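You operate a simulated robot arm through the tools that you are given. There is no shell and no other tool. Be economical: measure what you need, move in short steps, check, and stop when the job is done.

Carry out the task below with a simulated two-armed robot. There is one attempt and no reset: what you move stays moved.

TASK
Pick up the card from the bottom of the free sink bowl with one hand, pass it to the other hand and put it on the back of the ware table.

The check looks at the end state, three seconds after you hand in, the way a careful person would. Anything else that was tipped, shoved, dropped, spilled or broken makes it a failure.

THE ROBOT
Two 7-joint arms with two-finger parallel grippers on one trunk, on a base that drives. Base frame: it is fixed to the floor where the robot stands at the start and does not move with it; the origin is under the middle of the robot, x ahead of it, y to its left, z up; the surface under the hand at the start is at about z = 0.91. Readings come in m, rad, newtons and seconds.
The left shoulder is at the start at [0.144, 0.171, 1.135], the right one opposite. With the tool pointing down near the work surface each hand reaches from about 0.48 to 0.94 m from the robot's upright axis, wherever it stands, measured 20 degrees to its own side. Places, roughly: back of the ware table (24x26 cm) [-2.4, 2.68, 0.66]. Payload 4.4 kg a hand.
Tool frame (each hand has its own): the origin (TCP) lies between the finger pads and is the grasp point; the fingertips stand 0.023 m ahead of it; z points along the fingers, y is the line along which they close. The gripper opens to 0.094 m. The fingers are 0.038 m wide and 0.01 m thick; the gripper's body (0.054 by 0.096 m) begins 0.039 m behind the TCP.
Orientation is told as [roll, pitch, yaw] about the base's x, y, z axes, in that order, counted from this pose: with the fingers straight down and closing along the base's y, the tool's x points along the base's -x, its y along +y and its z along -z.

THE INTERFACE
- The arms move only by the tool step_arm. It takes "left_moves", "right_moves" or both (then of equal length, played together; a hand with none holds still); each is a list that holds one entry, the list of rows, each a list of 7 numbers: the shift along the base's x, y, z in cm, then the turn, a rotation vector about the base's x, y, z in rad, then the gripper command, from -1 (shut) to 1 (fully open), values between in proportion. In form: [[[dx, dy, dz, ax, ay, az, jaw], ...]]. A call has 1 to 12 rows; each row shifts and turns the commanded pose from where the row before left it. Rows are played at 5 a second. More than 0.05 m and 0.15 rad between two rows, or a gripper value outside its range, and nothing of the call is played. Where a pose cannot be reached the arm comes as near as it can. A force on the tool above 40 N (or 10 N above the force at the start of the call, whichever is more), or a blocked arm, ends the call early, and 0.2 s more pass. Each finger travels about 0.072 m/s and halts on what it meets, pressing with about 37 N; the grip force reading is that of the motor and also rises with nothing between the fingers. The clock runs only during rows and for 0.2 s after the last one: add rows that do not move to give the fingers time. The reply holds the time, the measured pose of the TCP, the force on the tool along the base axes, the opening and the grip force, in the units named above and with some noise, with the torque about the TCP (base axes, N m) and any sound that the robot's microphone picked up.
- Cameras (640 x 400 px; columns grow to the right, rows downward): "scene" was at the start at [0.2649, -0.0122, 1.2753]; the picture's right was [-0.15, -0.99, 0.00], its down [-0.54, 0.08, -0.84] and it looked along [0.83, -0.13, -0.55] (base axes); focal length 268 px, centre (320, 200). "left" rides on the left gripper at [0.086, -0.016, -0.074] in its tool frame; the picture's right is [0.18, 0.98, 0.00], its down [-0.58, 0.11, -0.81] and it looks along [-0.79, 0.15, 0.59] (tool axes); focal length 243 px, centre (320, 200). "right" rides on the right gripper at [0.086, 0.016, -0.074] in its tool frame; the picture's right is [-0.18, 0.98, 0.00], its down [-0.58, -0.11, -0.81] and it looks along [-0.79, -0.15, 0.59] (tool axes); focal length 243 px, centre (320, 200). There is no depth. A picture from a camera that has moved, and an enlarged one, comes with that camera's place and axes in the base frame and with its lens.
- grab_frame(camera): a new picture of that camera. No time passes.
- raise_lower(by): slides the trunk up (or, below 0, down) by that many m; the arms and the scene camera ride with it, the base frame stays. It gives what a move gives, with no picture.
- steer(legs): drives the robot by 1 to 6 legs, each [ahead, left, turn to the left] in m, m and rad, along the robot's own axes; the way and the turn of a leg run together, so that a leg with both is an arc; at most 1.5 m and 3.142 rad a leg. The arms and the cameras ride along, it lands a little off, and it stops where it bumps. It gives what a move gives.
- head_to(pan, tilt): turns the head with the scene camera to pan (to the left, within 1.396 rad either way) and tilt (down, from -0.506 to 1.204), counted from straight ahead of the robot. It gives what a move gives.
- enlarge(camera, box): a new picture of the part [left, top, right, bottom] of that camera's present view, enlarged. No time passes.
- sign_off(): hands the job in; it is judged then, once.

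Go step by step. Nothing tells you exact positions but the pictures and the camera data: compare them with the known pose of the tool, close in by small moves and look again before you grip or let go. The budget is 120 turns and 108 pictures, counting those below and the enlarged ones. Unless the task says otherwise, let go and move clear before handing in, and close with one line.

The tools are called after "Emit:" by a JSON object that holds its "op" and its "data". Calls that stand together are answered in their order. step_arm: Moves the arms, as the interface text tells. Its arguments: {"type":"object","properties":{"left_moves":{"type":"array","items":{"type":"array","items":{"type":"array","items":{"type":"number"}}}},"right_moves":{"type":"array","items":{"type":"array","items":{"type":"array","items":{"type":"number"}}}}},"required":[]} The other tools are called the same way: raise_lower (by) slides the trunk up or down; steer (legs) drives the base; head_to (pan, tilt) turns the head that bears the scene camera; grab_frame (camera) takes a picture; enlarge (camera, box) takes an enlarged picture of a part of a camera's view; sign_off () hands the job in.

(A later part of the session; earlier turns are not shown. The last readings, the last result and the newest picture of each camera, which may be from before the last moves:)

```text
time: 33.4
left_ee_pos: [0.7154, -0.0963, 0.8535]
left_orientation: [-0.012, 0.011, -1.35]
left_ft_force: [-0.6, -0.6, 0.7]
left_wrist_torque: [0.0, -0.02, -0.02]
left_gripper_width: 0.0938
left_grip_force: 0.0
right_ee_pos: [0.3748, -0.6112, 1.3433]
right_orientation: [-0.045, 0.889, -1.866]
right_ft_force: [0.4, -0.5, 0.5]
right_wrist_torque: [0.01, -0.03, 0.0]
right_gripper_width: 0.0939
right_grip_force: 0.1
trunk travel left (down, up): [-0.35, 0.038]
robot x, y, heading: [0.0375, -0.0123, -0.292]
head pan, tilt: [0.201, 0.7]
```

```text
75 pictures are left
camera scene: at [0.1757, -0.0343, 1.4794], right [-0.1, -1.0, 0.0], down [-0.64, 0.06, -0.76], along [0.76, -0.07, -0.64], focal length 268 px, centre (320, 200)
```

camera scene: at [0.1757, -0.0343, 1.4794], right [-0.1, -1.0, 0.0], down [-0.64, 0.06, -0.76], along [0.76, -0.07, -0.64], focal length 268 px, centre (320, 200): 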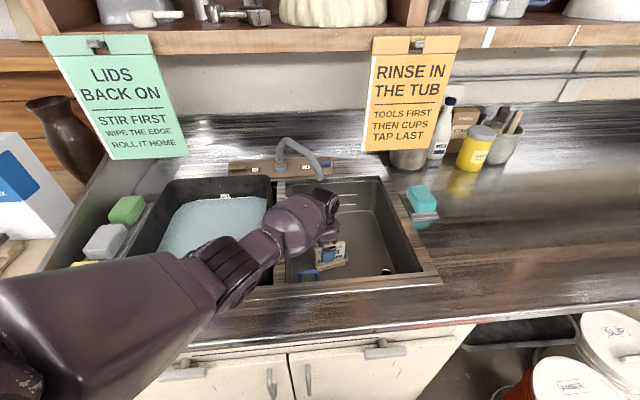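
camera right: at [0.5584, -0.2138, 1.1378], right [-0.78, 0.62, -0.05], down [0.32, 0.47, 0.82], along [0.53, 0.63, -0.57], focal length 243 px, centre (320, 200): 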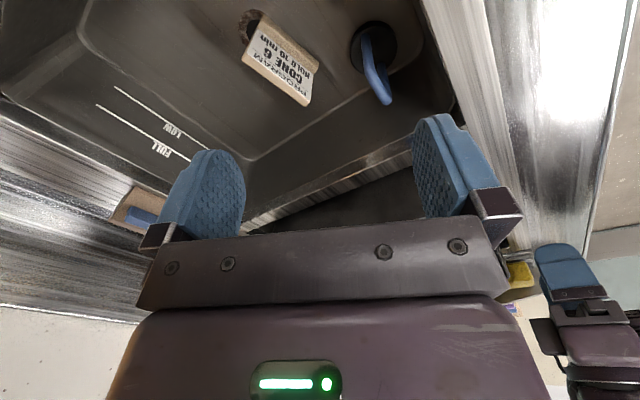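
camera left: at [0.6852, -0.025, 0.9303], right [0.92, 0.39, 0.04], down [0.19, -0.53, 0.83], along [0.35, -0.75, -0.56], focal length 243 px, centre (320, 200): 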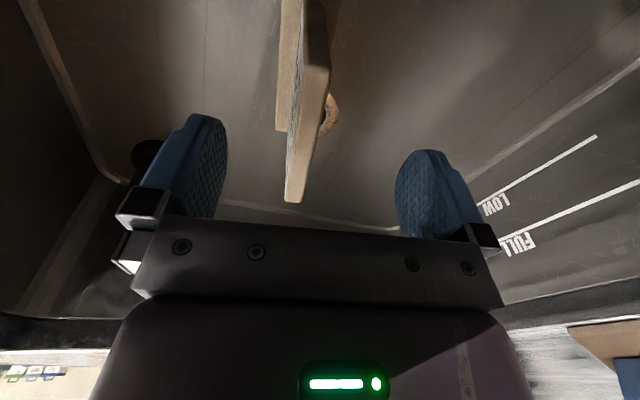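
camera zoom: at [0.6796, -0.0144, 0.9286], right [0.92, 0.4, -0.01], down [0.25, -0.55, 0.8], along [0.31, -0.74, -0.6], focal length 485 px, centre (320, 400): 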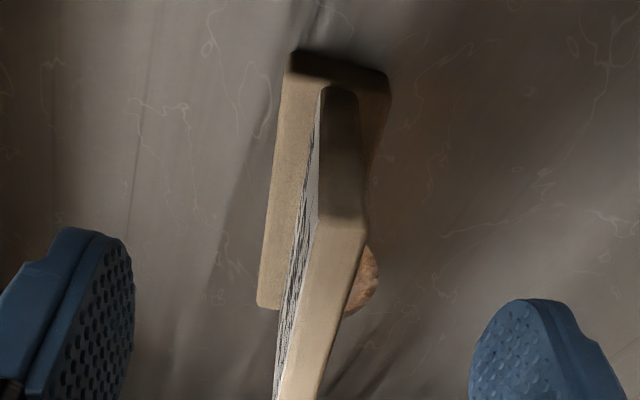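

Centred on the plate. Descend the last 3 cm.

Emit:
{"op": "step_arm", "data": {"left_moves": [[[0, 0, -1.5, 0, 0, 0, 1], [0, 0, -1.4, 0, 0, 0, 1], [0, 0, 0, 0, 0, 0, 1]]]}}

Emit:
{"op": "grab_frame", "data": {"camera": "left"}}

Emit:
{"op": "enlarge", "data": {"camera": "scene", "box": [250, 180, 440, 300]}}

```text
time: 34.2
left_ee_pos: [0.7145, -0.0983, 0.8243]
left_orientation: [-0.012, 0.009, -1.349]
left_ft_force: [1.0, -6.5, -2.1]
left_wrist_torque: [0.36, -0.1, 0.25]
left_gripper_width: 0.0942
left_grip_force: 0.0
right_ee_pos: [0.3755, -0.611, 1.343]
right_orientation: [-0.047, 0.891, -1.866]
right_ft_force: [-0.3, -0.3, -0.3]
right_wrist_torque: [-0.05, -0.03, -0.04]
right_gripper_width: 0.0941
right_grip_force: 0.2
trunk travel left (down, up): [-0.35, 0.038]
robot x, y, heading: [0.0358, -0.0091, -0.298]
head pan, tilt: [0.201, 0.7]
```

```text
74 pictures are left
camera left: at [0.6789, -0.0168, 0.8992], right [0.92, 0.39, -0.01], down [0.24, -0.55, 0.8], along [0.31, -0.74, -0.6], focal length 243 px, centre (320, 200)
```

left: 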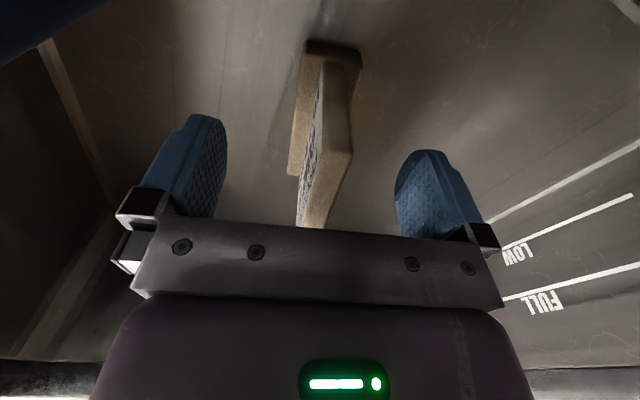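

```text
3.33 times, centred on (345, 240) of scene
camera zoom: at [0.1758, -0.0352, 1.4793], right [-0.1, -1.0, 0.0], down [-0.64, 0.06, -0.76], along [0.76, -0.07, -0.64], focal length 892 px, centre (237, 67)
```

zoom: 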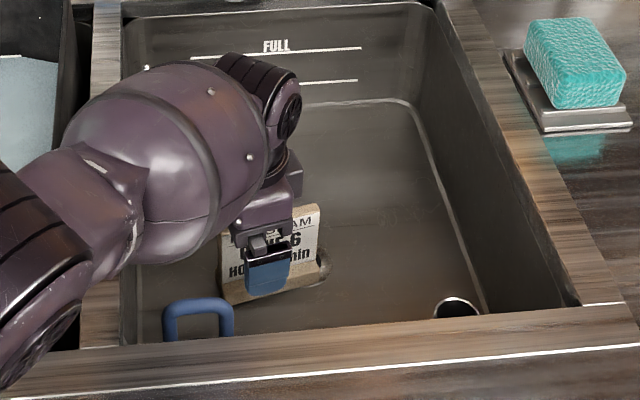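

At depth, with a light touch on the hand (camera beside the bowl wall). I close the left gripper here.

Emit:
{"op": "step_arm", "data": {"left_moves": [[[0, 0, 0, 0, 0, 0, 0], [0, 0, 0, 0, 0, 0, -1], [0, 0, 0, 0, 0, 0, -1], [0, 0, 0, 0, 0, 0, -1], [0, 0, 0, 0, 0, 0, -1], [0, 0, 0, 0, 0, 0, -1]]]}}

Emit:
{"op": "grab_frame", "data": {"camera": "left"}}

```text
time: 35.6
left_ee_pos: [0.713, -0.0981, 0.8223]
left_orientation: [-0.013, 0.01, -1.348]
left_ft_force: [-3.5, -13.0, -6.0]
left_wrist_torque: [0.26, -0.48, 0.78]
left_gripper_width: 0.0127
left_grip_force: 37.3
right_ee_pos: [0.3753, -0.6117, 1.3427]
right_orientation: [-0.048, 0.89, -1.866]
right_ft_force: [0.7, -0.7, -0.7]
right_wrist_torque: [0.02, 0.01, -0.01]
right_gripper_width: 0.0939
right_grip_force: 0.0
trunk travel left (down, up): [-0.35, 0.038]
robot x, y, heading: [0.0391, -0.0096, -0.294]
head pan, tilt: [0.201, 0.7]
```

```text
72 pictures are left
camera left: at [0.679, -0.0167, 0.8993], right [0.92, 0.4, -0.01], down [0.25, -0.55, 0.8], along [0.31, -0.74, -0.6], focal length 243 px, centre (320, 200)
```

left: 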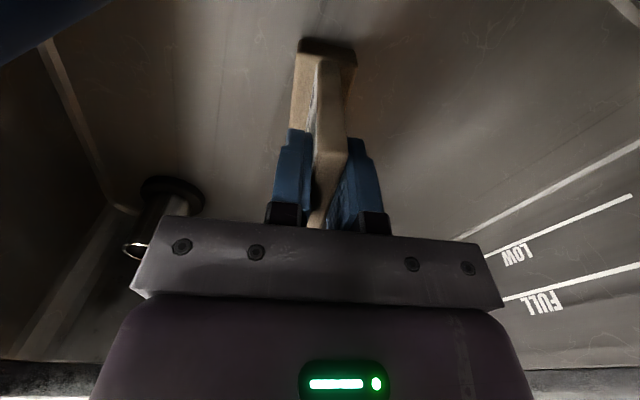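

Gripped with 12.7 mm between the pads. I lift straight up, away from the wall slightly first.

Emit:
{"op": "step_arm", "data": {"left_moves": [[[0, -0.3, 1, 0, 0, 0, -1], [0, 0, 2, 0, 0, 0, -1], [0, 0, 3, 0, 0, 0, -1], [0, 0, 4, 0, 0, 0, -1], [0, 0, 4, 0, 0, 0, -1], [0, 0, 4, 0, 0, 0, -1], [0, 0, 4, 0, 0, 0, -1], [0, 0, 4, 0, 0, 0, -1]]]}}

Emit:
{"op": "grab_frame", "data": {"camera": "left"}}

Emit:
{"op": "grab_frame", "data": {"camera": "scene"}}

```text
time: 37.4
left_ee_pos: [0.7138, -0.0977, 1.0828]
left_orientation: [-0.013, 0.01, -1.349]
left_ft_force: [0.2, -0.6, -0.2]
left_wrist_torque: [0.0, -0.02, -0.02]
left_gripper_width: 0.0
left_grip_force: 36.2
right_ee_pos: [0.3747, -0.6094, 1.3417]
right_orientation: [-0.046, 0.888, -1.865]
right_ft_force: [1.1, 1.0, 0.3]
right_wrist_torque: [-0.02, 0.0, -0.03]
right_gripper_width: 0.0942
right_grip_force: 0.2
trunk travel left (down, up): [-0.35, 0.038]
robot x, y, heading: [0.0383, -0.0124, -0.296]
head pan, tilt: [0.201, 0.7]
```

```text
71 pictures are left
camera left: at [0.6783, -0.0175, 1.1584], right [0.92, 0.4, -0.01], down [0.25, -0.55, 0.8], along [0.31, -0.74, -0.6], focal length 243 px, centre (320, 200)
```

left: 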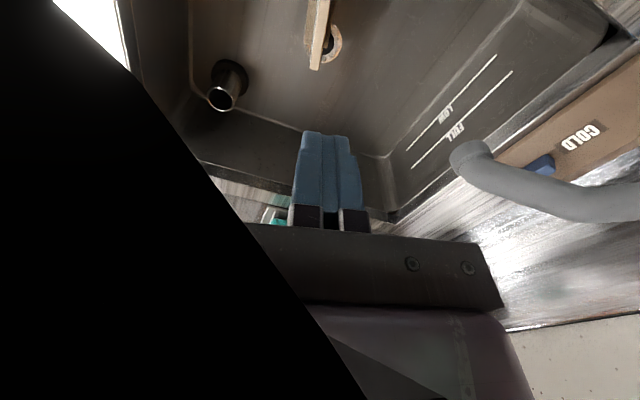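

```text
70 pictures are left
camera scene: at [0.1754, -0.0344, 1.4795], right [-0.1, -1.0, 0.0], down [-0.64, 0.06, -0.77], along [0.76, -0.07, -0.64], focal length 268 px, centre (320, 200)
```

scene: 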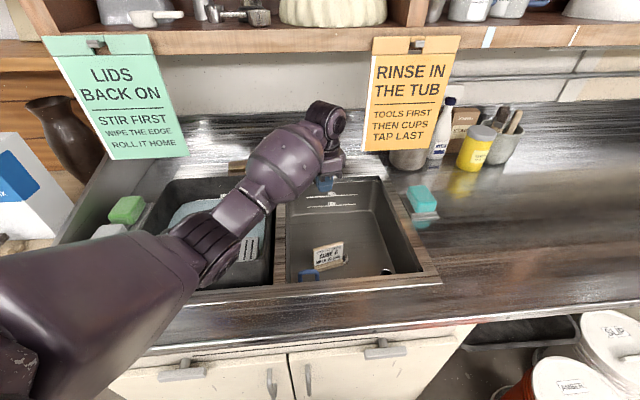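

The card slipped out and is still standing. I measure where it is now before a deeper, more central grip and a slower lift.

Emit:
{"op": "step_arm", "data": {"left_moves": [[[0, 0, -3, 0, 0, 0, 1], [0, 0, -4, 0, 0, 0, 1], [0, 0, -4, 0, 0, 0, 1], [0, 0, -4, 0, 0, 0, 1], [0, 0, -2, 0, 0, 0, 1], [0, 0, 0, 0, 0, 0, 1], [0, 0, 0, 0, 0, 0, 1]]]}}

Emit:
{"op": "enlarge", "data": {"camera": "left", "box": [200, 0, 440, 200]}}

Emit:
{"op": "enlarge", "data": {"camera": "scene", "box": [280, 220, 380, 290]}}

```text
time: 39.0
left_ee_pos: [0.7152, -0.1004, 0.9136]
left_orientation: [-0.012, 0.01, -1.35]
left_ft_force: [0.3, -0.4, 0.1]
left_wrist_torque: [0.01, 0.01, 0.0]
left_gripper_width: 0.0941
left_grip_force: 0.1
right_ee_pos: [0.3736, -0.6094, 1.3426]
right_orientation: [-0.046, 0.89, -1.866]
right_ft_force: [0.4, 0.1, -0.4]
right_wrist_torque: [0.02, -0.03, -0.04]
right_gripper_width: 0.0943
right_grip_force: 0.0
trunk travel left (down, up): [-0.35, 0.038]
robot x, y, heading: [0.0354, -0.0127, -0.295]
head pan, tilt: [0.201, 0.7]
```

```text
2.00 times, centred on (320, 100) of left
camera zoom: at [0.6801, -0.0185, 0.9899], right [0.92, 0.4, -0.01], down [0.25, -0.55, 0.8], along [0.31, -0.74, -0.6], focal length 485 px, centre (320, 400)
```

zoom: 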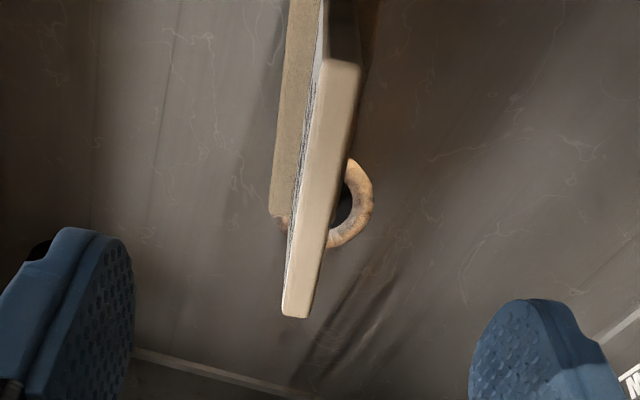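

```text
5.71 times, centred on (330, 255) of scene
camera zoom: at [0.1758, -0.0344, 1.4794], right [-0.1, -1.0, 0.0], down [-0.64, 0.06, -0.76], along [0.76, -0.07, -0.64], focal length 1529 px, centre (263, -114)
```

zoom: 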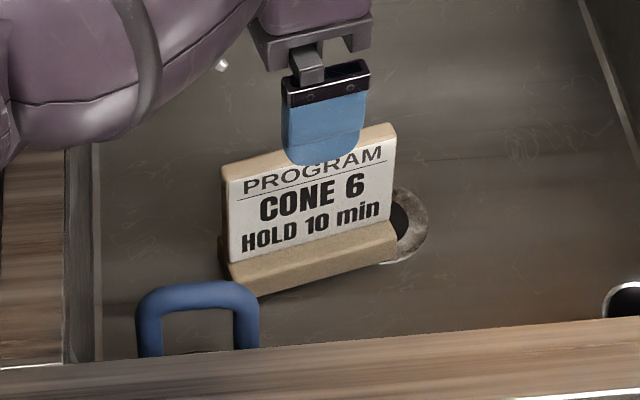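

The card hasn't moved. I'll grip about 1 cm more central and 1.5 cm deeper.

Emit:
{"op": "step_arm", "data": {"left_moves": [[[-0.1, -0.5, -2, 0, 0, 0.015, 1], [0, -0.2, -2.5, 0, 0, 0, 1], [0, 0, -2.5, 0, 0, 0, 1], [0, 0, -2.5, 0, 0, 0, 1], [0, 0, -1, 0, 0, 0, 1], [0, 0, 0, 0, 0, 0, 1]]]}}

Emit:
{"op": "grab_frame", "data": {"camera": "left"}}

Emit:
{"op": "enlarge", "data": {"camera": "scene", "box": [280, 220, 380, 290]}}

```text
time: 40.4
left_ee_pos: [0.7053, -0.1041, 0.811]
left_orientation: [-0.013, 0.01, -1.336]
left_ft_force: [0.3, 0.8, 0.2]
left_wrist_torque: [0.0, 0.03, -0.01]
left_gripper_width: 0.0939
left_grip_force: 0.1
left hand out of reach, approached as far as the arm can: row 4, 5
right_ee_pos: [0.3765, -0.6098, 1.3421]
right_orientation: [-0.048, 0.888, -1.866]
right_ft_force: [0.4, 0.0, 0.3]
right_wrist_torque: [-0.02, -0.02, 0.0]
right_gripper_width: 0.0938
right_grip_force: 0.2
trunk travel left (down, up): [-0.35, 0.038]
robot x, y, heading: [0.0393, -0.0104, -0.3]
head pan, tilt: [0.201, 0.7]
```

```text
67 pictures are left
camera left: at [0.6703, -0.0233, 0.8872], right [0.91, 0.41, -0.01], down [0.25, -0.55, 0.8], along [0.32, -0.73, -0.6], focal length 243 px, centre (320, 200)
```

left: 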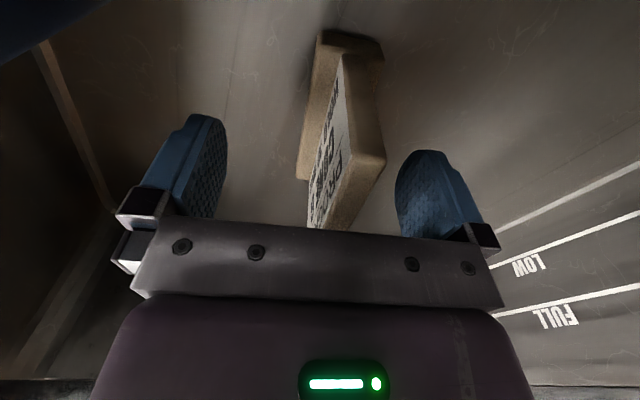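

```text
5.71 times, centred on (330, 255) of scene
camera zoom: at [0.1757, -0.0345, 1.4794], right [-0.1, -1.0, 0.0], down [-0.64, 0.06, -0.76], along [0.76, -0.07, -0.64], focal length 1529 px, centre (263, -114)
```

zoom: 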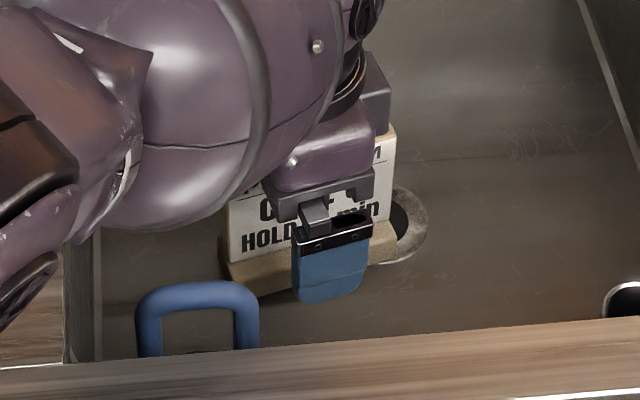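

The arm is short by 9 mm; driving 1 cm ahead with open straddling fingers will centre it.

Emit:
{"op": "steer", "data": {"legs": [[0.012, 0, 0]]}}

Emit:
{"op": "grab_frame", "data": {"camera": "left"}}

```text
time: 41.1
left_ee_pos: [0.7179, -0.1077, 0.8127]
left_orientation: [-0.013, 0.012, -1.335]
left_ft_force: [0.2, 0.4, 0.3]
left_wrist_torque: [0.0, 0.01, 0.01]
left_gripper_width: 0.0941
left_grip_force: 0.0
right_ee_pos: [0.3863, -0.6146, 1.3421]
right_orientation: [-0.048, 0.889, -1.865]
right_ft_force: [-0.4, 0.8, -0.5]
right_wrist_torque: [-0.01, 0.02, 0.02]
right_gripper_width: 0.094
right_grip_force: 0.1
trunk travel left (down, up): [-0.35, 0.038]
robot x, y, heading: [0.0505, -0.016, -0.299]
head pan, tilt: [0.201, 0.7]
```

```text
65 pictures are left
camera left: at [0.682, -0.0269, 0.8871], right [0.91, 0.41, -0.01], down [0.25, -0.55, 0.8], along [0.32, -0.73, -0.6], focal length 243 px, centre (320, 200)
```

left: 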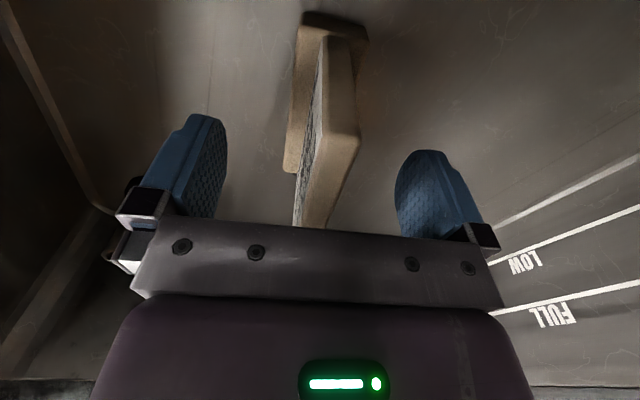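

Centred now. Close firmly and lift the first centimetres slowly.

Emit:
{"op": "step_arm", "data": {"left_moves": [[[0, 0, 0, 0, 0, 0, 0], [0, 0, 0, 0, 0, 0, -1], [0, 0, 0, 0, 0, 0, -1], [0, 0, 0, 0, 0, 0, -1], [0, 0, 0, 0, 0, 0, -1], [0, 0, 0, 0, 0, 0, -1], [0, 0, 0.3, 0, 0, 0, -1], [0, 0, 0.3, 0, 0, 0, -1], [0, 0, 0.3, 0, 0, 0, -1], [0, 0, 0.3, 0, 0, 0, -1], [0, 0, 0.3, 0, 0, 0, -1], [0, 0, 0.3, 0, 0, 0, -1]]]}}

Emit:
{"op": "grab_frame", "data": {"camera": "left"}}

```text
time: 43.7
left_ee_pos: [0.7174, -0.1077, 0.8294]
left_orientation: [-0.014, 0.011, -1.334]
left_ft_force: [-0.5, 0.4, -0.7]
left_wrist_torque: [-0.01, 0.0, -0.02]
left_gripper_width: 0.0124
left_grip_force: 36.3
right_ee_pos: [0.3877, -0.6131, 1.3416]
right_orientation: [-0.045, 0.888, -1.866]
right_ft_force: [-0.2, -0.2, 0.5]
right_wrist_torque: [-0.05, 0.0, 0.01]
right_gripper_width: 0.094
right_grip_force: 0.1
trunk travel left (down, up): [-0.35, 0.038]
robot x, y, heading: [0.0523, -0.0127, -0.299]
head pan, tilt: [0.201, 0.7]
```

```text
64 pictures are left
camera left: at [0.6819, -0.027, 0.9055], right [0.91, 0.41, -0.01], down [0.25, -0.55, 0.8], along [0.32, -0.73, -0.6], focal length 243 px, centre (320, 200)
```

left: 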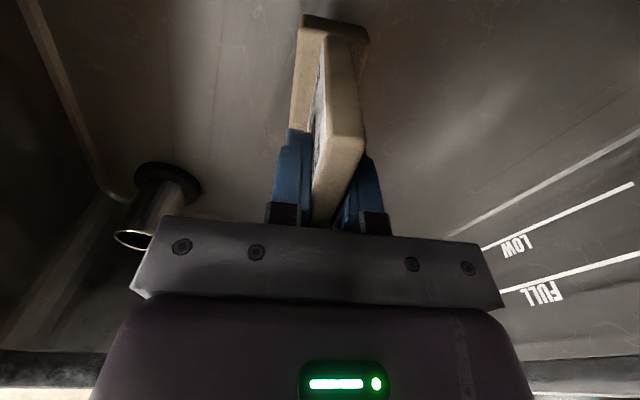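

Card follows the hand. Continue lifting at a gentle pace, watching the width.

Emit:
{"op": "step_arm", "data": {"left_moves": [[[0, 0, 0.7, 0, 0, 0, -1], [0, 0, 1, 0, 0, 0, -1], [0, 0, 1, 0, 0, 0, -1], [0, 0, 1, 0, 0, 0, -1], [0, 0, 1, 0, 0, 0, -1], [0, 0, 1, 0, 0, 0, -1], [0, 0, 1, 0, 0, 0, -1], [0, 0, 1, 0, 0, 0, -1]]]}}

Emit:
{"op": "grab_frame", "data": {"camera": "left"}}

```text
time: 45.5
left_ee_pos: [0.718, -0.1078, 0.9075]
left_orientation: [-0.011, 0.01, -1.335]
left_ft_force: [0.3, -0.7, -1.3]
left_wrist_torque: [-0.01, -0.03, -0.01]
left_gripper_width: 0.0127
left_grip_force: 37.3
right_ee_pos: [0.387, -0.6128, 1.3431]
right_orientation: [-0.045, 0.89, -1.867]
right_ft_force: [-0.3, 0.0, 0.6]
right_wrist_torque: [0.02, -0.02, 0.0]
right_gripper_width: 0.0937
right_grip_force: 0.1
trunk travel left (down, up): [-0.35, 0.038]
robot x, y, heading: [0.0488, -0.0138, -0.298]
head pan, tilt: [0.201, 0.7]
```

```text
63 pictures are left
camera left: at [0.6819, -0.0264, 0.9829], right [0.91, 0.41, -0.01], down [0.25, -0.55, 0.8], along [0.32, -0.73, -0.6], focal length 243 px, centre (320, 200)
```

left: 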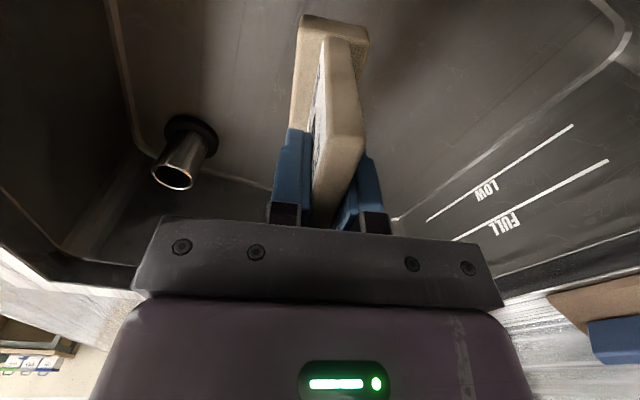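

Held well. Lift to ~1.12.

Emit:
{"op": "step_arm", "data": {"left_moves": [[[0, 0, 1.5, 0, 0, 0, -1], [0, 0, 2, 0, 0, 0, -1], [0, 0, 2, 0, 0, 0, -1], [0, 0, 2, 0, 0, 0, -1], [0, 0, 2, 0, 0, 0, -1], [0, 0, 2, 0, 0, 0, -1], [0, 0, 2, 0, 0, 0, -1], [0, 0, 2, 0, 0, 0, -1], [0, 0, 2, 0, 0, 0, -1], [0, 0, 2, 0, 0, 0, -1], [0, 0, 2, 0, 0, 0, -1]]]}}

Emit:
{"op": "grab_frame", "data": {"camera": "scene"}}

```text
time: 47.9
left_ee_pos: [0.7176, -0.1083, 1.121]
left_orientation: [-0.015, 0.01, -1.335]
left_ft_force: [-0.3, 1.0, -1.0]
left_wrist_torque: [0.01, 0.01, 0.03]
left_gripper_width: 0.0127
left_grip_force: 36.9
right_ee_pos: [0.387, -0.6124, 1.3421]
right_orientation: [-0.047, 0.888, -1.867]
right_ft_force: [-0.3, -0.8, -0.2]
right_wrist_torque: [0.02, 0.02, -0.02]
right_gripper_width: 0.094
right_grip_force: 0.0
trunk travel left (down, up): [-0.35, 0.038]
robot x, y, heading: [0.0516, -0.014, -0.296]
head pan, tilt: [0.201, 0.7]
```

```text
62 pictures are left
camera scene: at [0.1872, -0.0375, 1.4795], right [-0.1, -1.0, 0.0], down [-0.64, 0.06, -0.76], along [0.76, -0.07, -0.64], focal length 268 px, centre (320, 200)
```

scene: 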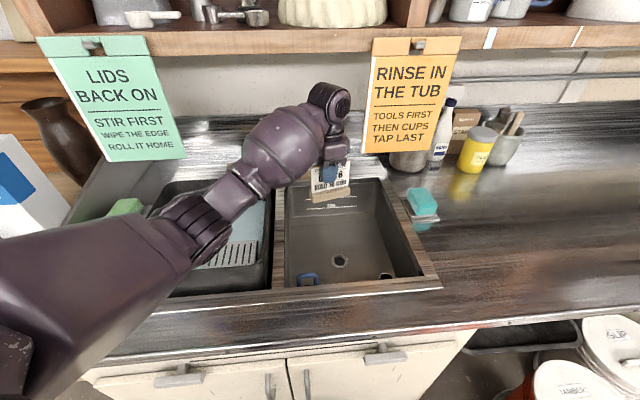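

Card is in the left hand. Now I bring it toward the robot's front centre, turning it to lie more crosswise for the handover.

Emit:
{"op": "step_arm", "data": {"left_moves": [[[-1.22, -0.98, 0, 0, 0, -0.021, -1], [-1.22, -0.98, 0, 0, 0, -0.021, -1], [-1.22, -0.98, 0, 0, 0, -0.021, -1], [-1.22, -0.98, 0, 0, 0, -0.021, -1], [-1.22, -0.98, 0, 0, 0, -0.021, -1], [-1.22, -0.98, 0, 0, 0, -0.021, -1], [-1.22, -0.98, 0, 0, 0, -0.021, -1], [-1.22, -0.98, 0, 0, 0, -0.021, -1], [-1.22, -0.98, 0, 0, 0, -0.021, -1], [-1.22, -0.98, 0, 0, 0, -0.021, -1], [-1.22, -0.98, 0, 0, 0, -0.021, -1], [-1.22, -0.98, 0, 0, 0, -0.021, -1]]]}}

Emit:
{"op": "head_to", "data": {"pan": -0.1, "tilt": 0.6}}

Emit:
{"op": "grab_frame", "data": {"camera": "scene"}}

```text
time: 50.5
left_ee_pos: [0.5722, -0.2272, 1.1209]
left_orientation: [-0.013, 0.012, -1.585]
left_ft_force: [0.6, 0.5, -1.1]
left_wrist_torque: [0.03, -0.01, -0.02]
left_gripper_width: 0.0127
left_grip_force: 36.7
right_ee_pos: [0.387, -0.6145, 1.3413]
right_orientation: [-0.045, 0.889, -1.867]
right_ft_force: [0.1, 0.2, 0.6]
right_wrist_torque: [-0.03, -0.02, -0.02]
right_gripper_width: 0.094
right_grip_force: 0.1
trunk travel left (down, up): [-0.35, 0.038]
robot x, y, heading: [0.0511, -0.0166, -0.298]
head pan, tilt: [0.201, 0.7]
```

```text
time: 51.3
left_ee_pos: [0.5722, -0.2271, 1.1214]
left_orientation: [-0.014, 0.01, -1.588]
left_ft_force: [-0.1, 0.0, -0.9]
left_wrist_torque: [0.04, 0.02, 0.01]
left_gripper_width: 0.0126
left_grip_force: 37.2
right_ee_pos: [0.3865, -0.6145, 1.3419]
right_orientation: [-0.045, 0.889, -1.866]
right_ft_force: [-0.4, -0.2, -0.6]
right_wrist_torque: [-0.01, 0.02, -0.01]
right_gripper_width: 0.0938
right_grip_force: 0.0
trunk travel left (down, up): [-0.35, 0.038]
robot x, y, heading: [0.0519, -0.0167, -0.296]
head pan, tilt: [-0.099, 0.6]
```

```text
61 pictures are left
camera scene: at [0.1842, -0.0638, 1.488], right [-0.39, -0.92, 0.0], down [-0.52, 0.22, -0.82], along [0.76, -0.32, -0.57], focal length 268 px, centre (320, 200)
```

scene: 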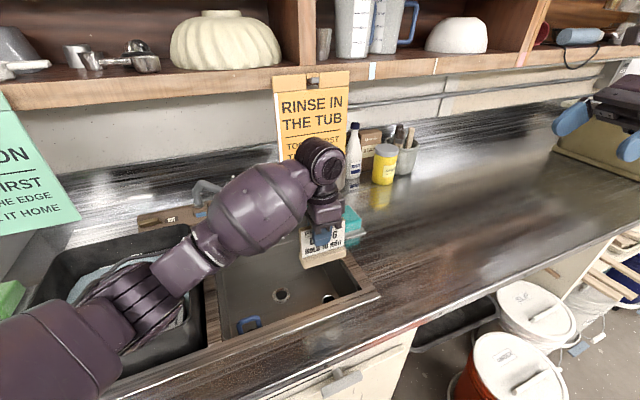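

The card now lies crosswise. I zoom to find its right end precisely.

Emit:
{"op": "enlarge", "data": {"camera": "scene", "box": [280, 190, 370, 275]}}

Emit:
{"op": "grab_frame", "data": {"camera": "right"}}

```text
4.71 times, centred on (325, 232) of scene
camera zoom: at [0.1842, -0.0638, 1.488], right [-0.39, -0.92, 0.0], down [-0.52, 0.22, -0.82], along [0.76, -0.32, -0.57], focal length 1259 px, centre (296, 47)
```

zoom: 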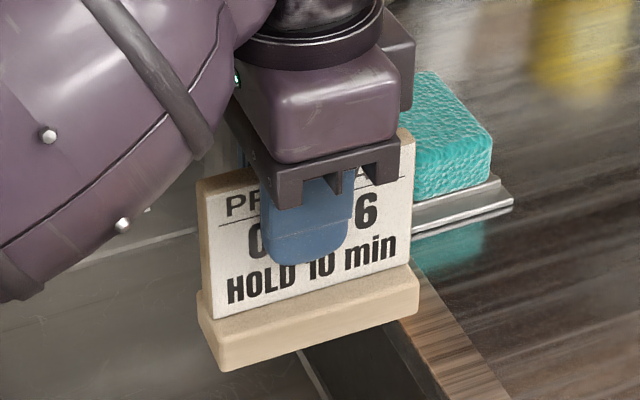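

```text
59 pictures are left
camera right: at [0.4047, -0.623, 1.4561], right [0.92, -0.36, -0.17], down [-0.36, -0.93, 0.06], along [-0.18, 0.01, -0.98], focal length 243 px, centre (320, 200)
```

right: 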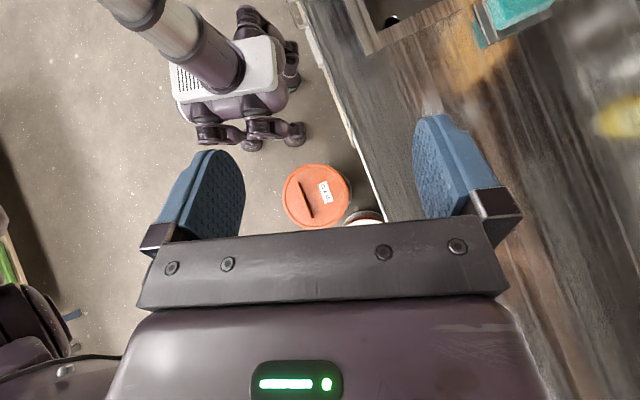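

Card spans y −0.184…−0.281, top z 1.140, foot top 1.064, plate at x≈0.572. The right hand goes to a pre-pose at its right side, fingers almost horizontal toward +y.

Emit:
{"op": "step_arm", "data": {"right_moves": [[[1.54, 1.78, -2.06, 0.0343, -0.001, 0.0196, 1], [1.54, 1.78, -2.06, 0.0343, -0.001, 0.0196, 1], [1.54, 1.78, -2.06, 0.0343, -0.001, 0.0196, 1], [1.54, 1.78, -2.06, 0.0343, -0.001, 0.0196, 1], [1.54, 1.78, -2.06, 0.0343, -0.001, 0.0196, 1], [1.54, 1.78, -2.06, 0.0343, -0.001, 0.0196, 1], [1.54, 1.78, -2.06, 0.0343, -0.001, 0.0196, 1], [1.54, 1.78, -2.06, 0.0343, -0.001, 0.0196, 1], [1.54, 1.78, -2.06, 0.0343, -0.001, 0.0196, 1], [1.54, 1.78, -2.06, 0.0343, -0.001, 0.0196, 1], [1.54, 1.78, -2.06, 0.0343, -0.001, 0.0196, 1], [1.54, 1.78, -2.06, 0.0343, -0.001, 0.0196, 1]]]}}

Emit:
{"op": "grab_frame", "data": {"camera": "right"}}

Emit:
{"op": "grab_frame", "data": {"camera": "scene"}}

```text
time: 53.9
left_ee_pos: [0.574, -0.2259, 1.1207]
left_orientation: [-0.015, 0.01, -1.587]
left_ft_force: [-0.1, -0.4, -0.2]
left_wrist_torque: [0.01, -0.01, 0.0]
left_gripper_width: 0.0127
left_grip_force: 37.2
right_ee_pos: [0.5716, -0.3988, 1.0941]
right_orientation: [-0.26, 1.292, -1.821]
right_ft_force: [-0.4, -1.0, -0.1]
right_wrist_torque: [0.02, 0.01, 0.0]
right_gripper_width: 0.094
right_grip_force: 0.0
trunk travel left (down, up): [-0.35, 0.038]
robot x, y, heading: [0.0517, -0.0148, -0.299]
head pan, tilt: [-0.099, 0.6]
```

```text
58 pictures are left
camera right: at [0.5948, -0.4485, 1.1968], right [0.97, -0.05, -0.25], down [-0.13, -0.93, -0.34], along [-0.21, 0.36, -0.91], focal length 243 px, centre (320, 200)
```

right: 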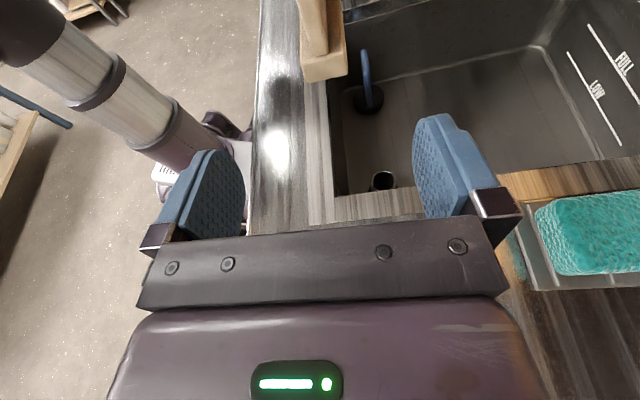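

```text
57 pictures are left
camera scene: at [0.185, -0.0635, 1.488], right [-0.39, -0.92, 0.0], down [-0.52, 0.22, -0.82], along [0.76, -0.32, -0.57], focal length 268 px, centre (320, 200)
```

scene: 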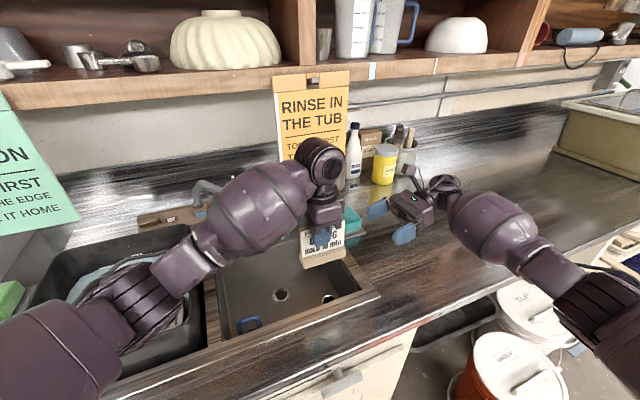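

Fingers point rightly along +y; a small twist correction, then I close in half way and check.

Emit:
{"op": "step_arm", "data": {"right_moves": [[[0, 0, 0, 0, -0.035, 0, 1], [0, 0, 0, 0, -0.036, 0, 1], [0.05, 2, 0, 0, 0, 0, 1], [0.05, 2, 0, 0, 0, 0, 1], [0.05, 2, 0, 0, 0, 0, 1], [0, 0, 0, 0, 0, 0, 1]]]}}

Emit:
{"op": "grab_frame", "data": {"camera": "right"}}

Emit:
{"op": "enlarge", "data": {"camera": "scene", "box": [270, 160, 440, 275]}}

```text
time: 55.3
left_ee_pos: [0.5721, -0.2271, 1.1215]
left_orientation: [-0.012, 0.01, -1.586]
left_ft_force: [-0.2, -0.1, -1.1]
left_wrist_torque: [-0.02, -0.01, 0.01]
left_gripper_width: 0.0128
left_grip_force: 37.0
right_ee_pos: [0.5722, -0.3403, 1.096]
right_orientation: [0.002, 1.299, -1.569]
right_ft_force: [0.8, -0.7, -1.1]
right_wrist_torque: [0.0, -0.01, 0.0]
right_gripper_width: 0.094
right_grip_force: 0.1
trunk travel left (down, up): [-0.35, 0.038]
robot x, y, heading: [0.0506, -0.0127, -0.3]
head pan, tilt: [-0.099, 0.6]
```

```text
56 pictures are left
camera right: at [0.5889, -0.3902, 1.1989], right [0.98, -0.05, -0.18], down [-0.11, -0.93, -0.34], along [-0.15, 0.36, -0.92], focal length 243 px, centre (320, 200)
```

right: 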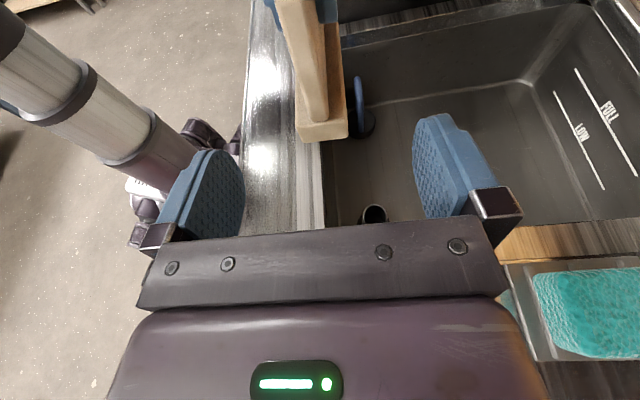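

```text
3.48 times, centred on (355, 218) of scene
camera zoom: at [0.1842, -0.0642, 1.4881], right [-0.39, -0.92, 0.0], down [-0.52, 0.22, -0.82], along [0.76, -0.32, -0.57], focal length 931 px, centre (198, 139)
```

zoom: 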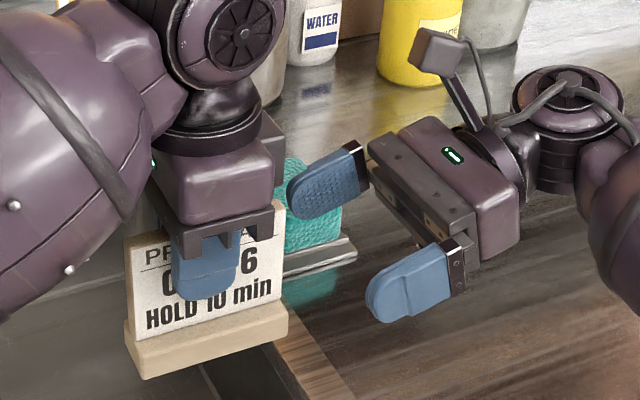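

Alignment is good. I advance so the plate's right edge lies between the right fingers.

Emit:
{"op": "step_arm", "data": {"right_moves": [[[0, 2, 0, 0, 0, 0, 1], [0, 2, 0, 0, 0, 0, 1], [0, 1.5, 0, 0, 0, 0, 1], [0, 1.2, 0, 0, 0, 0, 1], [0, 0, 0, 0, 0, 0, 1]]]}}

Emit:
{"op": "grab_frame", "data": {"camera": "right"}}

Emit:
{"op": "enlarge", "data": {"camera": "scene", "box": [270, 160, 440, 275]}}

```text
time: 56.5
left_ee_pos: [0.5724, -0.2266, 1.1207]
left_orientation: [-0.012, 0.01, -1.587]
left_ft_force: [-0.8, -0.4, -1.1]
left_wrist_torque: [0.02, -0.04, -0.03]
left_gripper_width: 0.0124
left_grip_force: 36.8
right_ee_pos: [0.5712, -0.2733, 1.0949]
right_orientation: [0.002, 1.3, -1.571]
right_ft_force: [0.1, 0.2, -0.6]
right_wrist_torque: [-0.03, -0.02, 0.02]
right_gripper_width: 0.0939
right_grip_force: 0.0
trunk travel left (down, up): [-0.35, 0.038]
robot x, y, heading: [0.0488, -0.016, -0.3]
head pan, tilt: [-0.099, 0.6]
```

```text
54 pictures are left
camera right: at [0.5882, -0.3231, 1.1987], right [0.98, -0.05, -0.18], down [-0.11, -0.93, -0.34], along [-0.15, 0.36, -0.92], focal length 243 px, centre (320, 200)
```

right: 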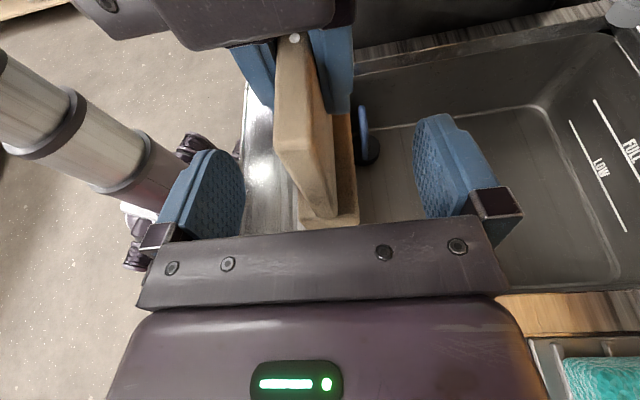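

```text
3.48 times, centred on (355, 218) of scene
camera zoom: at [0.1842, -0.064, 1.4881], right [-0.39, -0.92, 0.0], down [-0.52, 0.22, -0.83], along [0.76, -0.32, -0.56], focal length 931 px, centre (198, 139)
```

zoom: 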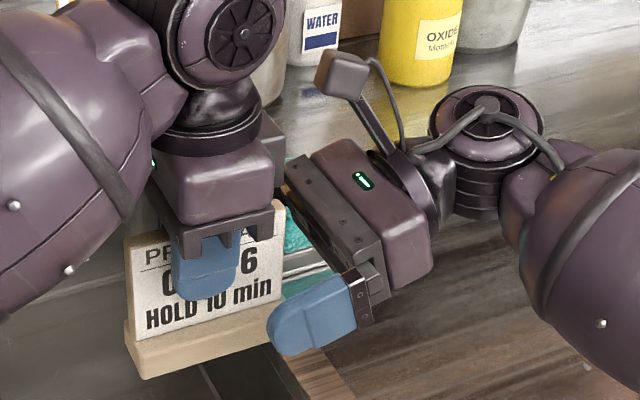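

Good fit: about 3 cm of plate between the right fingers, clear of the left ones. Close the right gripper.

Emit:
{"op": "step_arm", "data": {"right_moves": [[[0, 0, 0, 0, 0, 0, 0], [0, 0, 0, 0, 0, 0, -1], [0, 0, 0, 0, 0, 0, -1], [0, 0, 0, 0, 0, 0, -1], [0, 0, 0, 0, 0, 0, -1], [0, 0, 0, 0, 0, 0, -1], [0, 0, 0, 0, 0, 0, -1]]]}}

Emit:
{"op": "grab_frame", "data": {"camera": "right"}}

Emit:
{"op": "enlarge", "data": {"camera": "scene", "box": [270, 160, 440, 275]}}

```text
time: 58.1
left_ee_pos: [0.5734, -0.2266, 1.122]
left_orientation: [-0.012, 0.01, -1.586]
left_ft_force: [3.1, -1.6, -2.1]
left_wrist_torque: [-0.09, -0.7, 0.62]
left_gripper_width: 0.0124
left_grip_force: 36.4
right_ee_pos: [0.5713, -0.2731, 1.0956]
right_orientation: [-0.002, 1.3, -1.571]
right_ft_force: [-3.4, 1.8, 1.2]
right_wrist_torque: [0.08, 0.6, -0.5]
right_gripper_width: 0.0127
right_grip_force: 37.4
trunk travel left (down, up): [-0.35, 0.038]
robot x, y, heading: [0.0512, -0.0163, -0.299]
head pan, tilt: [-0.099, 0.6]
```

```text
52 pictures are left
camera right: at [0.5881, -0.3232, 1.1988], right [0.98, -0.05, -0.18], down [-0.11, -0.93, -0.34], along [-0.15, 0.36, -0.92], focal length 243 px, centre (320, 200)
```

right: 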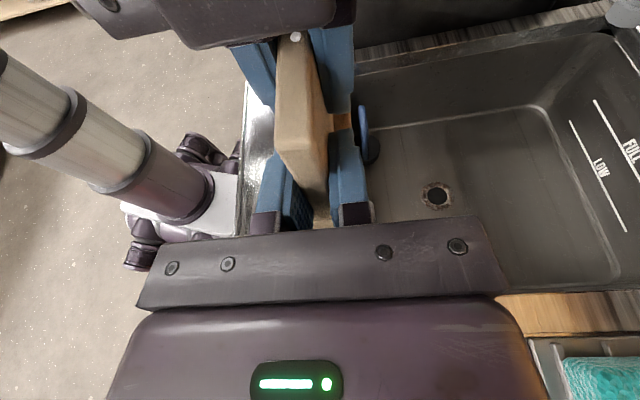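

```text
3.48 times, centred on (355, 218) of scene
camera zoom: at [0.1842, -0.0639, 1.4881], right [-0.39, -0.92, 0.0], down [-0.52, 0.22, -0.83], along [0.76, -0.32, -0.56], focal length 931 px, centre (198, 139)
```

zoom: 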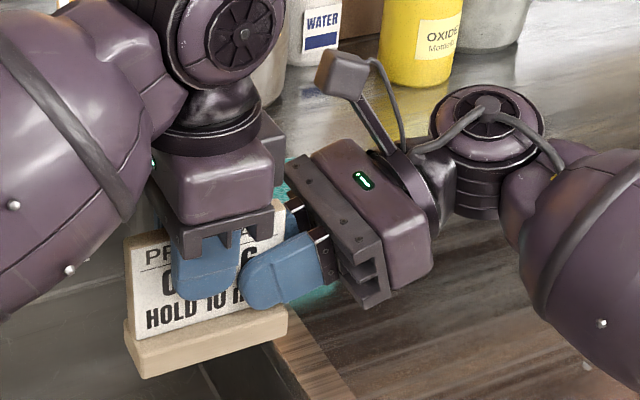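

Both hands hold the plate. I open the left a little, then fully, and lift it up clear.

Emit:
{"op": "step_arm", "data": {"left_moves": [[[0, 0, 0, 0, 0, 0, -0.5], [0, 0, 0, 0, 0, 0, 0.3], [0, 0, 0, 0, 0, 0, 0.5], [0, 0, 0, 0, 0, 0, 0.5], [0, 0, 1, 0, 0, 0, 0.5], [0, 0.5, 2, 0, 0, 0, 0.5], [0, 1, 3, 0, 0, 0, 0.5], [0, 1, 3, 0, 0, 0, 0.5], [0, 2, 3, 0, 0, 0, 0.5], [0, 2, 3, 0, 0, 0, 0.5]]]}}

Emit:
{"op": "grab_frame", "data": {"camera": "scene"}}

Emit:
{"op": "grab_frame", "data": {"camera": "right"}}

```text
time: 60.3
left_ee_pos: [0.572, -0.1598, 1.2738]
left_orientation: [-0.011, 0.011, -1.585]
left_ft_force: [-0.1, 0.1, -0.2]
left_wrist_torque: [-0.04, 0.02, 0.03]
left_gripper_width: 0.0706
left_grip_force: 0.2
right_ee_pos: [0.5721, -0.2735, 1.096]
right_orientation: [0.003, 1.299, -1.569]
right_ft_force: [-0.5, 0.5, 0.1]
right_wrist_torque: [-0.02, 0.02, 0.02]
right_gripper_width: 0.0124
right_grip_force: 36.4
trunk travel left (down, up): [-0.35, 0.038]
robot x, y, heading: [0.0486, -0.015, -0.297]
head pan, tilt: [-0.099, 0.6]
```

```text
50 pictures are left
camera scene: at [0.1838, -0.0633, 1.4881], right [-0.39, -0.92, 0.0], down [-0.52, 0.22, -0.83], along [0.76, -0.32, -0.56], focal length 268 px, centre (320, 200)
```

scene: 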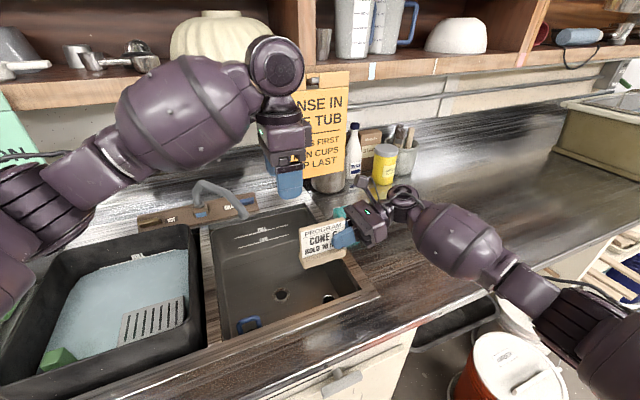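

```text
49 pictures are left
camera right: at [0.5878, -0.3227, 1.1992], right [0.98, -0.05, -0.18], down [-0.11, -0.93, -0.34], along [-0.15, 0.36, -0.92], focal length 243 px, centre (320, 200)
```

right: 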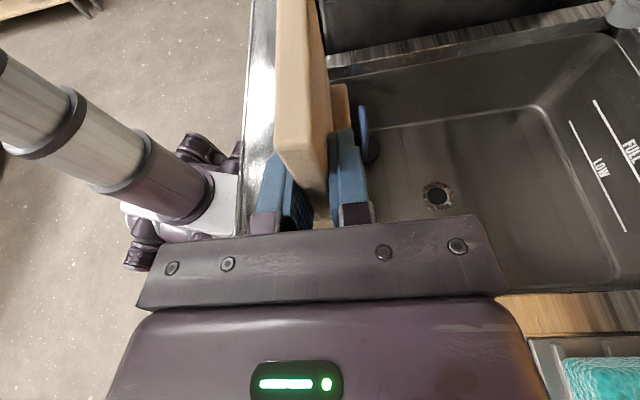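

The card is in the right hand alone. I noticed a green sponge at the tub; I want to check whether an arm shifted anything there.

Emit:
{"op": "head_to", "data": {"pan": 0.5, "tilt": 0.75}}

Emit:
{"op": "grab_frame", "data": {"camera": "scene"}}

```text
time: 61.3
left_ee_pos: [0.5716, -0.1597, 1.2728]
left_orientation: [-0.011, 0.01, -1.587]
left_ft_force: [-0.1, 0.0, 0.0]
left_wrist_torque: [-0.04, -0.01, 0.01]
left_gripper_width: 0.0703
left_grip_force: 0.0
right_ee_pos: [0.5717, -0.2748, 1.0958]
right_orientation: [0.002, 1.301, -1.57]
right_ft_force: [-0.7, 0.1, -0.3]
right_wrist_torque: [-0.02, 0.02, 0.02]
right_gripper_width: 0.0125
right_grip_force: 37.1
trunk travel left (down, up): [-0.35, 0.038]
robot x, y, heading: [0.048, -0.0148, -0.297]
head pan, tilt: [0.499, 0.75]
```

```text
48 pictures are left
camera scene: at [0.1839, -0.0132, 1.4752], right [0.2, -0.98, 0.0], down [-0.67, -0.14, -0.73], along [0.72, 0.15, -0.68], focal length 268 px, centre (320, 200)
```

scene: 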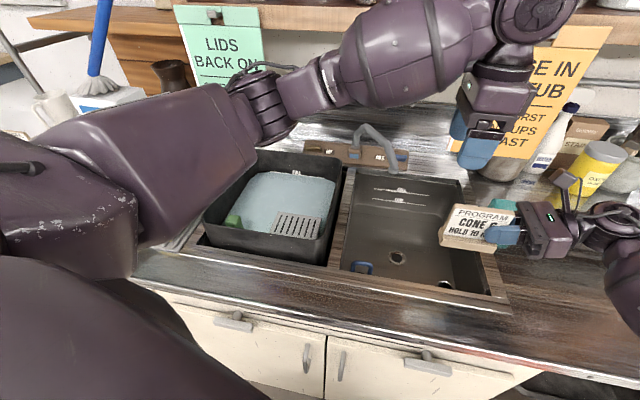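

The green item was in the tub corner from the start, so that's fine. Now I tuck the left arm to its side before backing away.

Emit:
{"op": "step_arm", "data": {"left_moves": [[[-0.25, 2.6, 0, 0, 0, 0.13, 0.5], [-0.25, 2.6, 0, 0, 0, 0.13, 0.5], [-0.25, 2.6, 0, 0, 0, 0.13, 0.5], [-0.25, 2.6, 0, 0, 0, 0.13, 0.5], [-0.25, 2.6, 0, 0, 0, 0.13, 0.5], [-0.25, 2.6, 0, 0, 0, 0.13, 0.5], [-0.25, 2.6, 0, 0, 0, 0.13, 0.5], [-0.25, 2.6, 0, 0, 0, 0.13, 0.5], [-0.25, 2.6, 0, 0, 0, 0.13, 0.5], [-0.25, 2.6, 0, 0, 0, 0.13, 0.5]]]}}

Emit:
{"op": "head_to", "data": {"pan": 1.39, "tilt": 0.5}}

Emit:
{"op": "grab_frame", "data": {"camera": "scene"}}

```text
time: 63.5
left_ee_pos: [0.5446, 0.1005, 1.2722]
left_orientation: [-0.014, 0.01, -0.284]
left_ft_force: [0.5, 0.8, -0.2]
left_wrist_torque: [-0.03, -0.04, -0.03]
left_gripper_width: 0.0704
left_grip_force: 0.0
right_ee_pos: [0.5724, -0.2734, 1.0944]
right_orientation: [0.002, 1.298, -1.567]
right_ft_force: [-0.3, -0.5, -0.5]
right_wrist_torque: [-0.02, -0.02, -0.05]
right_gripper_width: 0.0127
right_grip_force: 36.8
trunk travel left (down, up): [-0.35, 0.038]
robot x, y, heading: [0.0507, -0.0136, -0.301]
head pan, tilt: [0.499, 0.75]
```

```text
time: 64.7
left_ee_pos: [0.5453, 0.099, 1.2716]
left_orientation: [-0.011, 0.011, -0.286]
left_ft_force: [-1.1, 0.5, -0.7]
left_wrist_torque: [0.01, -0.03, 0.02]
left_gripper_width: 0.0708
left_grip_force: 0.1
right_ee_pos: [0.5707, -0.273, 1.0955]
right_orientation: [0.002, 1.299, -1.572]
right_ft_force: [-0.2, -0.4, 0.6]
right_wrist_torque: [-0.05, -0.02, -0.04]
right_gripper_width: 0.0127
right_grip_force: 36.7
trunk travel left (down, up): [-0.35, 0.038]
robot x, y, heading: [0.0471, -0.0146, -0.3]
head pan, tilt: [1.389, 0.499]
```

```text
47 pictures are left
camera scene: at [0.1447, 0.051, 1.4971], right [0.89, -0.46, 0.0], down [-0.22, -0.42, -0.88], along [0.41, 0.78, -0.48], focal length 268 px, centre (320, 200)
```

scene: 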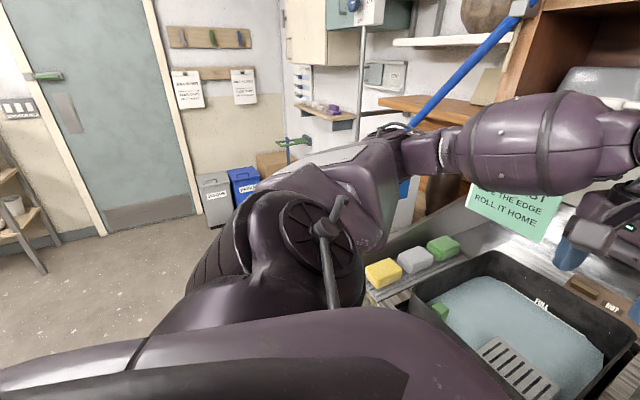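

Sponges on the left are in place. I back away from the counter 0.4 m, then turn left partly and look for the ware table.

Emit:
{"op": "steer", "data": {"legs": [[-0.4, 0, 0]]}}

Emit:
{"op": "head_to", "data": {"pan": -1.39, "tilt": 0.5}}

Emit:
{"op": "grab_frame", "data": {"camera": "scene"}}

```text
time: 67.2
left_ee_pos: [0.1728, 0.2138, 1.2735]
left_orientation: [-0.013, 0.011, -0.279]
left_ft_force: [-0.7, 0.6, 0.5]
left_wrist_torque: [-0.02, -0.01, 0.03]
left_gripper_width: 0.0706
left_grip_force: 0.1
right_ee_pos: [0.2014, -0.1575, 1.0959]
right_orientation: [0.003, 1.301, -1.56]
right_ft_force: [-0.6, -0.3, -0.2]
right_wrist_torque: [-0.03, -0.01, 0.02]
right_gripper_width: 0.0127
right_grip_force: 36.9
trunk travel left (down, up): [-0.35, 0.038]
robot x, y, heading: [-0.3201, 0.0963, -0.289]
head pan, tilt: [1.389, 0.499]
```

```text
time: 69.6
left_ee_pos: [0.1721, 0.215, 1.2726]
left_orientation: [-0.01, 0.011, -0.279]
left_ft_force: [-0.7, 0.2, 1.3]
left_wrist_torque: [-0.01, 0.0, 0.02]
left_gripper_width: 0.0706
left_grip_force: 0.0
right_ee_pos: [0.2025, -0.1573, 1.0953]
right_orientation: [0.001, 1.301, -1.564]
right_ft_force: [0.4, 0.1, -0.4]
right_wrist_torque: [-0.06, 0.03, -0.01]
right_gripper_width: 0.0127
right_grip_force: 37.2
trunk travel left (down, up): [-0.35, 0.038]
robot x, y, heading: [-0.3232, 0.0985, -0.29]
head pan, tilt: [-1.389, 0.499]
```

```text
46 pictures are left
camera scene: at [-0.2784, -0.0073, 1.4971], right [-0.99, 0.11, 0.0], down [0.05, 0.48, -0.88], along [-0.1, -0.87, -0.48], focal length 268 px, centre (320, 200)
```

scene: 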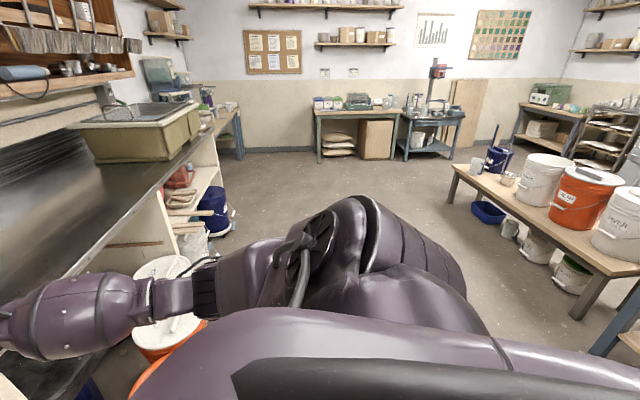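

Room's right side: a bucket table about 1.3 m behind. I turn left 1.5 rad in place and look toward the ware table.

Emit:
{"op": "steer", "data": {"legs": [[0, 0, 1.5]]}}

Emit:
{"op": "head_to", "data": {"pan": 0.8, "tilt": 0.4}}

Emit:
{"op": "grab_frame", "data": {"camera": "scene"}}

```text
time: 73.7
left_ee_pos: [-0.3971, 0.601, 1.2723]
left_orientation: [-0.012, 0.012, 1.208]
left_ft_force: [-0.4, 0.5, -0.1]
left_wrist_torque: [0.04, -0.01, 0.01]
left_gripper_width: 0.0705
left_grip_force: 0.1
right_ee_pos: [-0.0237, 0.5985, 1.0956]
right_orientation: [0.001, 1.301, -0.075]
right_ft_force: [-0.5, -0.1, -0.2]
right_wrist_torque: [0.0, -0.03, -0.02]
right_gripper_width: 0.0127
right_grip_force: 36.7
trunk travel left (down, up): [-0.35, 0.038]
robot x, y, heading: [-0.3204, 0.0983, 1.197]
head pan, tilt: [-1.389, 0.499]
```

```text
time: 75.7
left_ee_pos: [-0.3967, 0.6007, 1.2717]
left_orientation: [-0.013, 0.008, 1.21]
left_ft_force: [0.4, -0.4, 0.0]
left_wrist_torque: [0.02, 0.02, 0.03]
left_gripper_width: 0.0707
left_grip_force: 0.0
right_ee_pos: [-0.0241, 0.5995, 1.0955]
right_orientation: [0.002, 1.301, -0.075]
right_ft_force: [0.5, 0.5, 0.4]
right_wrist_torque: [0.0, -0.03, -0.03]
right_gripper_width: 0.0127
right_grip_force: 37.1
trunk travel left (down, up): [-0.35, 0.038]
robot x, y, heading: [-0.3216, 0.0988, 1.203]
head pan, tilt: [0.799, 0.4]
```

```text
45 pictures are left
camera scene: at [-0.3401, 0.2361, 1.5063], right [0.91, 0.41, 0.0], down [0.16, -0.35, -0.92], along [-0.38, 0.84, -0.39], focal length 268 px, centre (320, 200)
```

scene: 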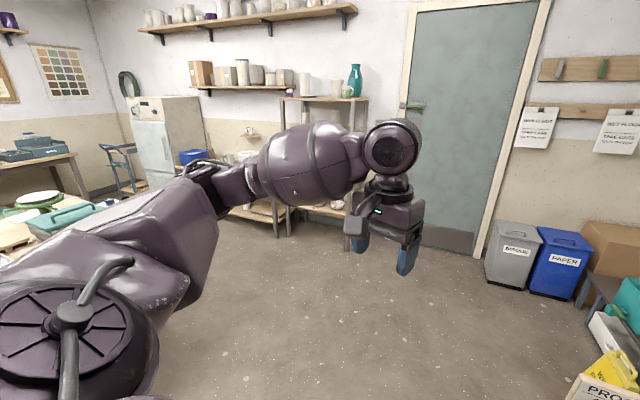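

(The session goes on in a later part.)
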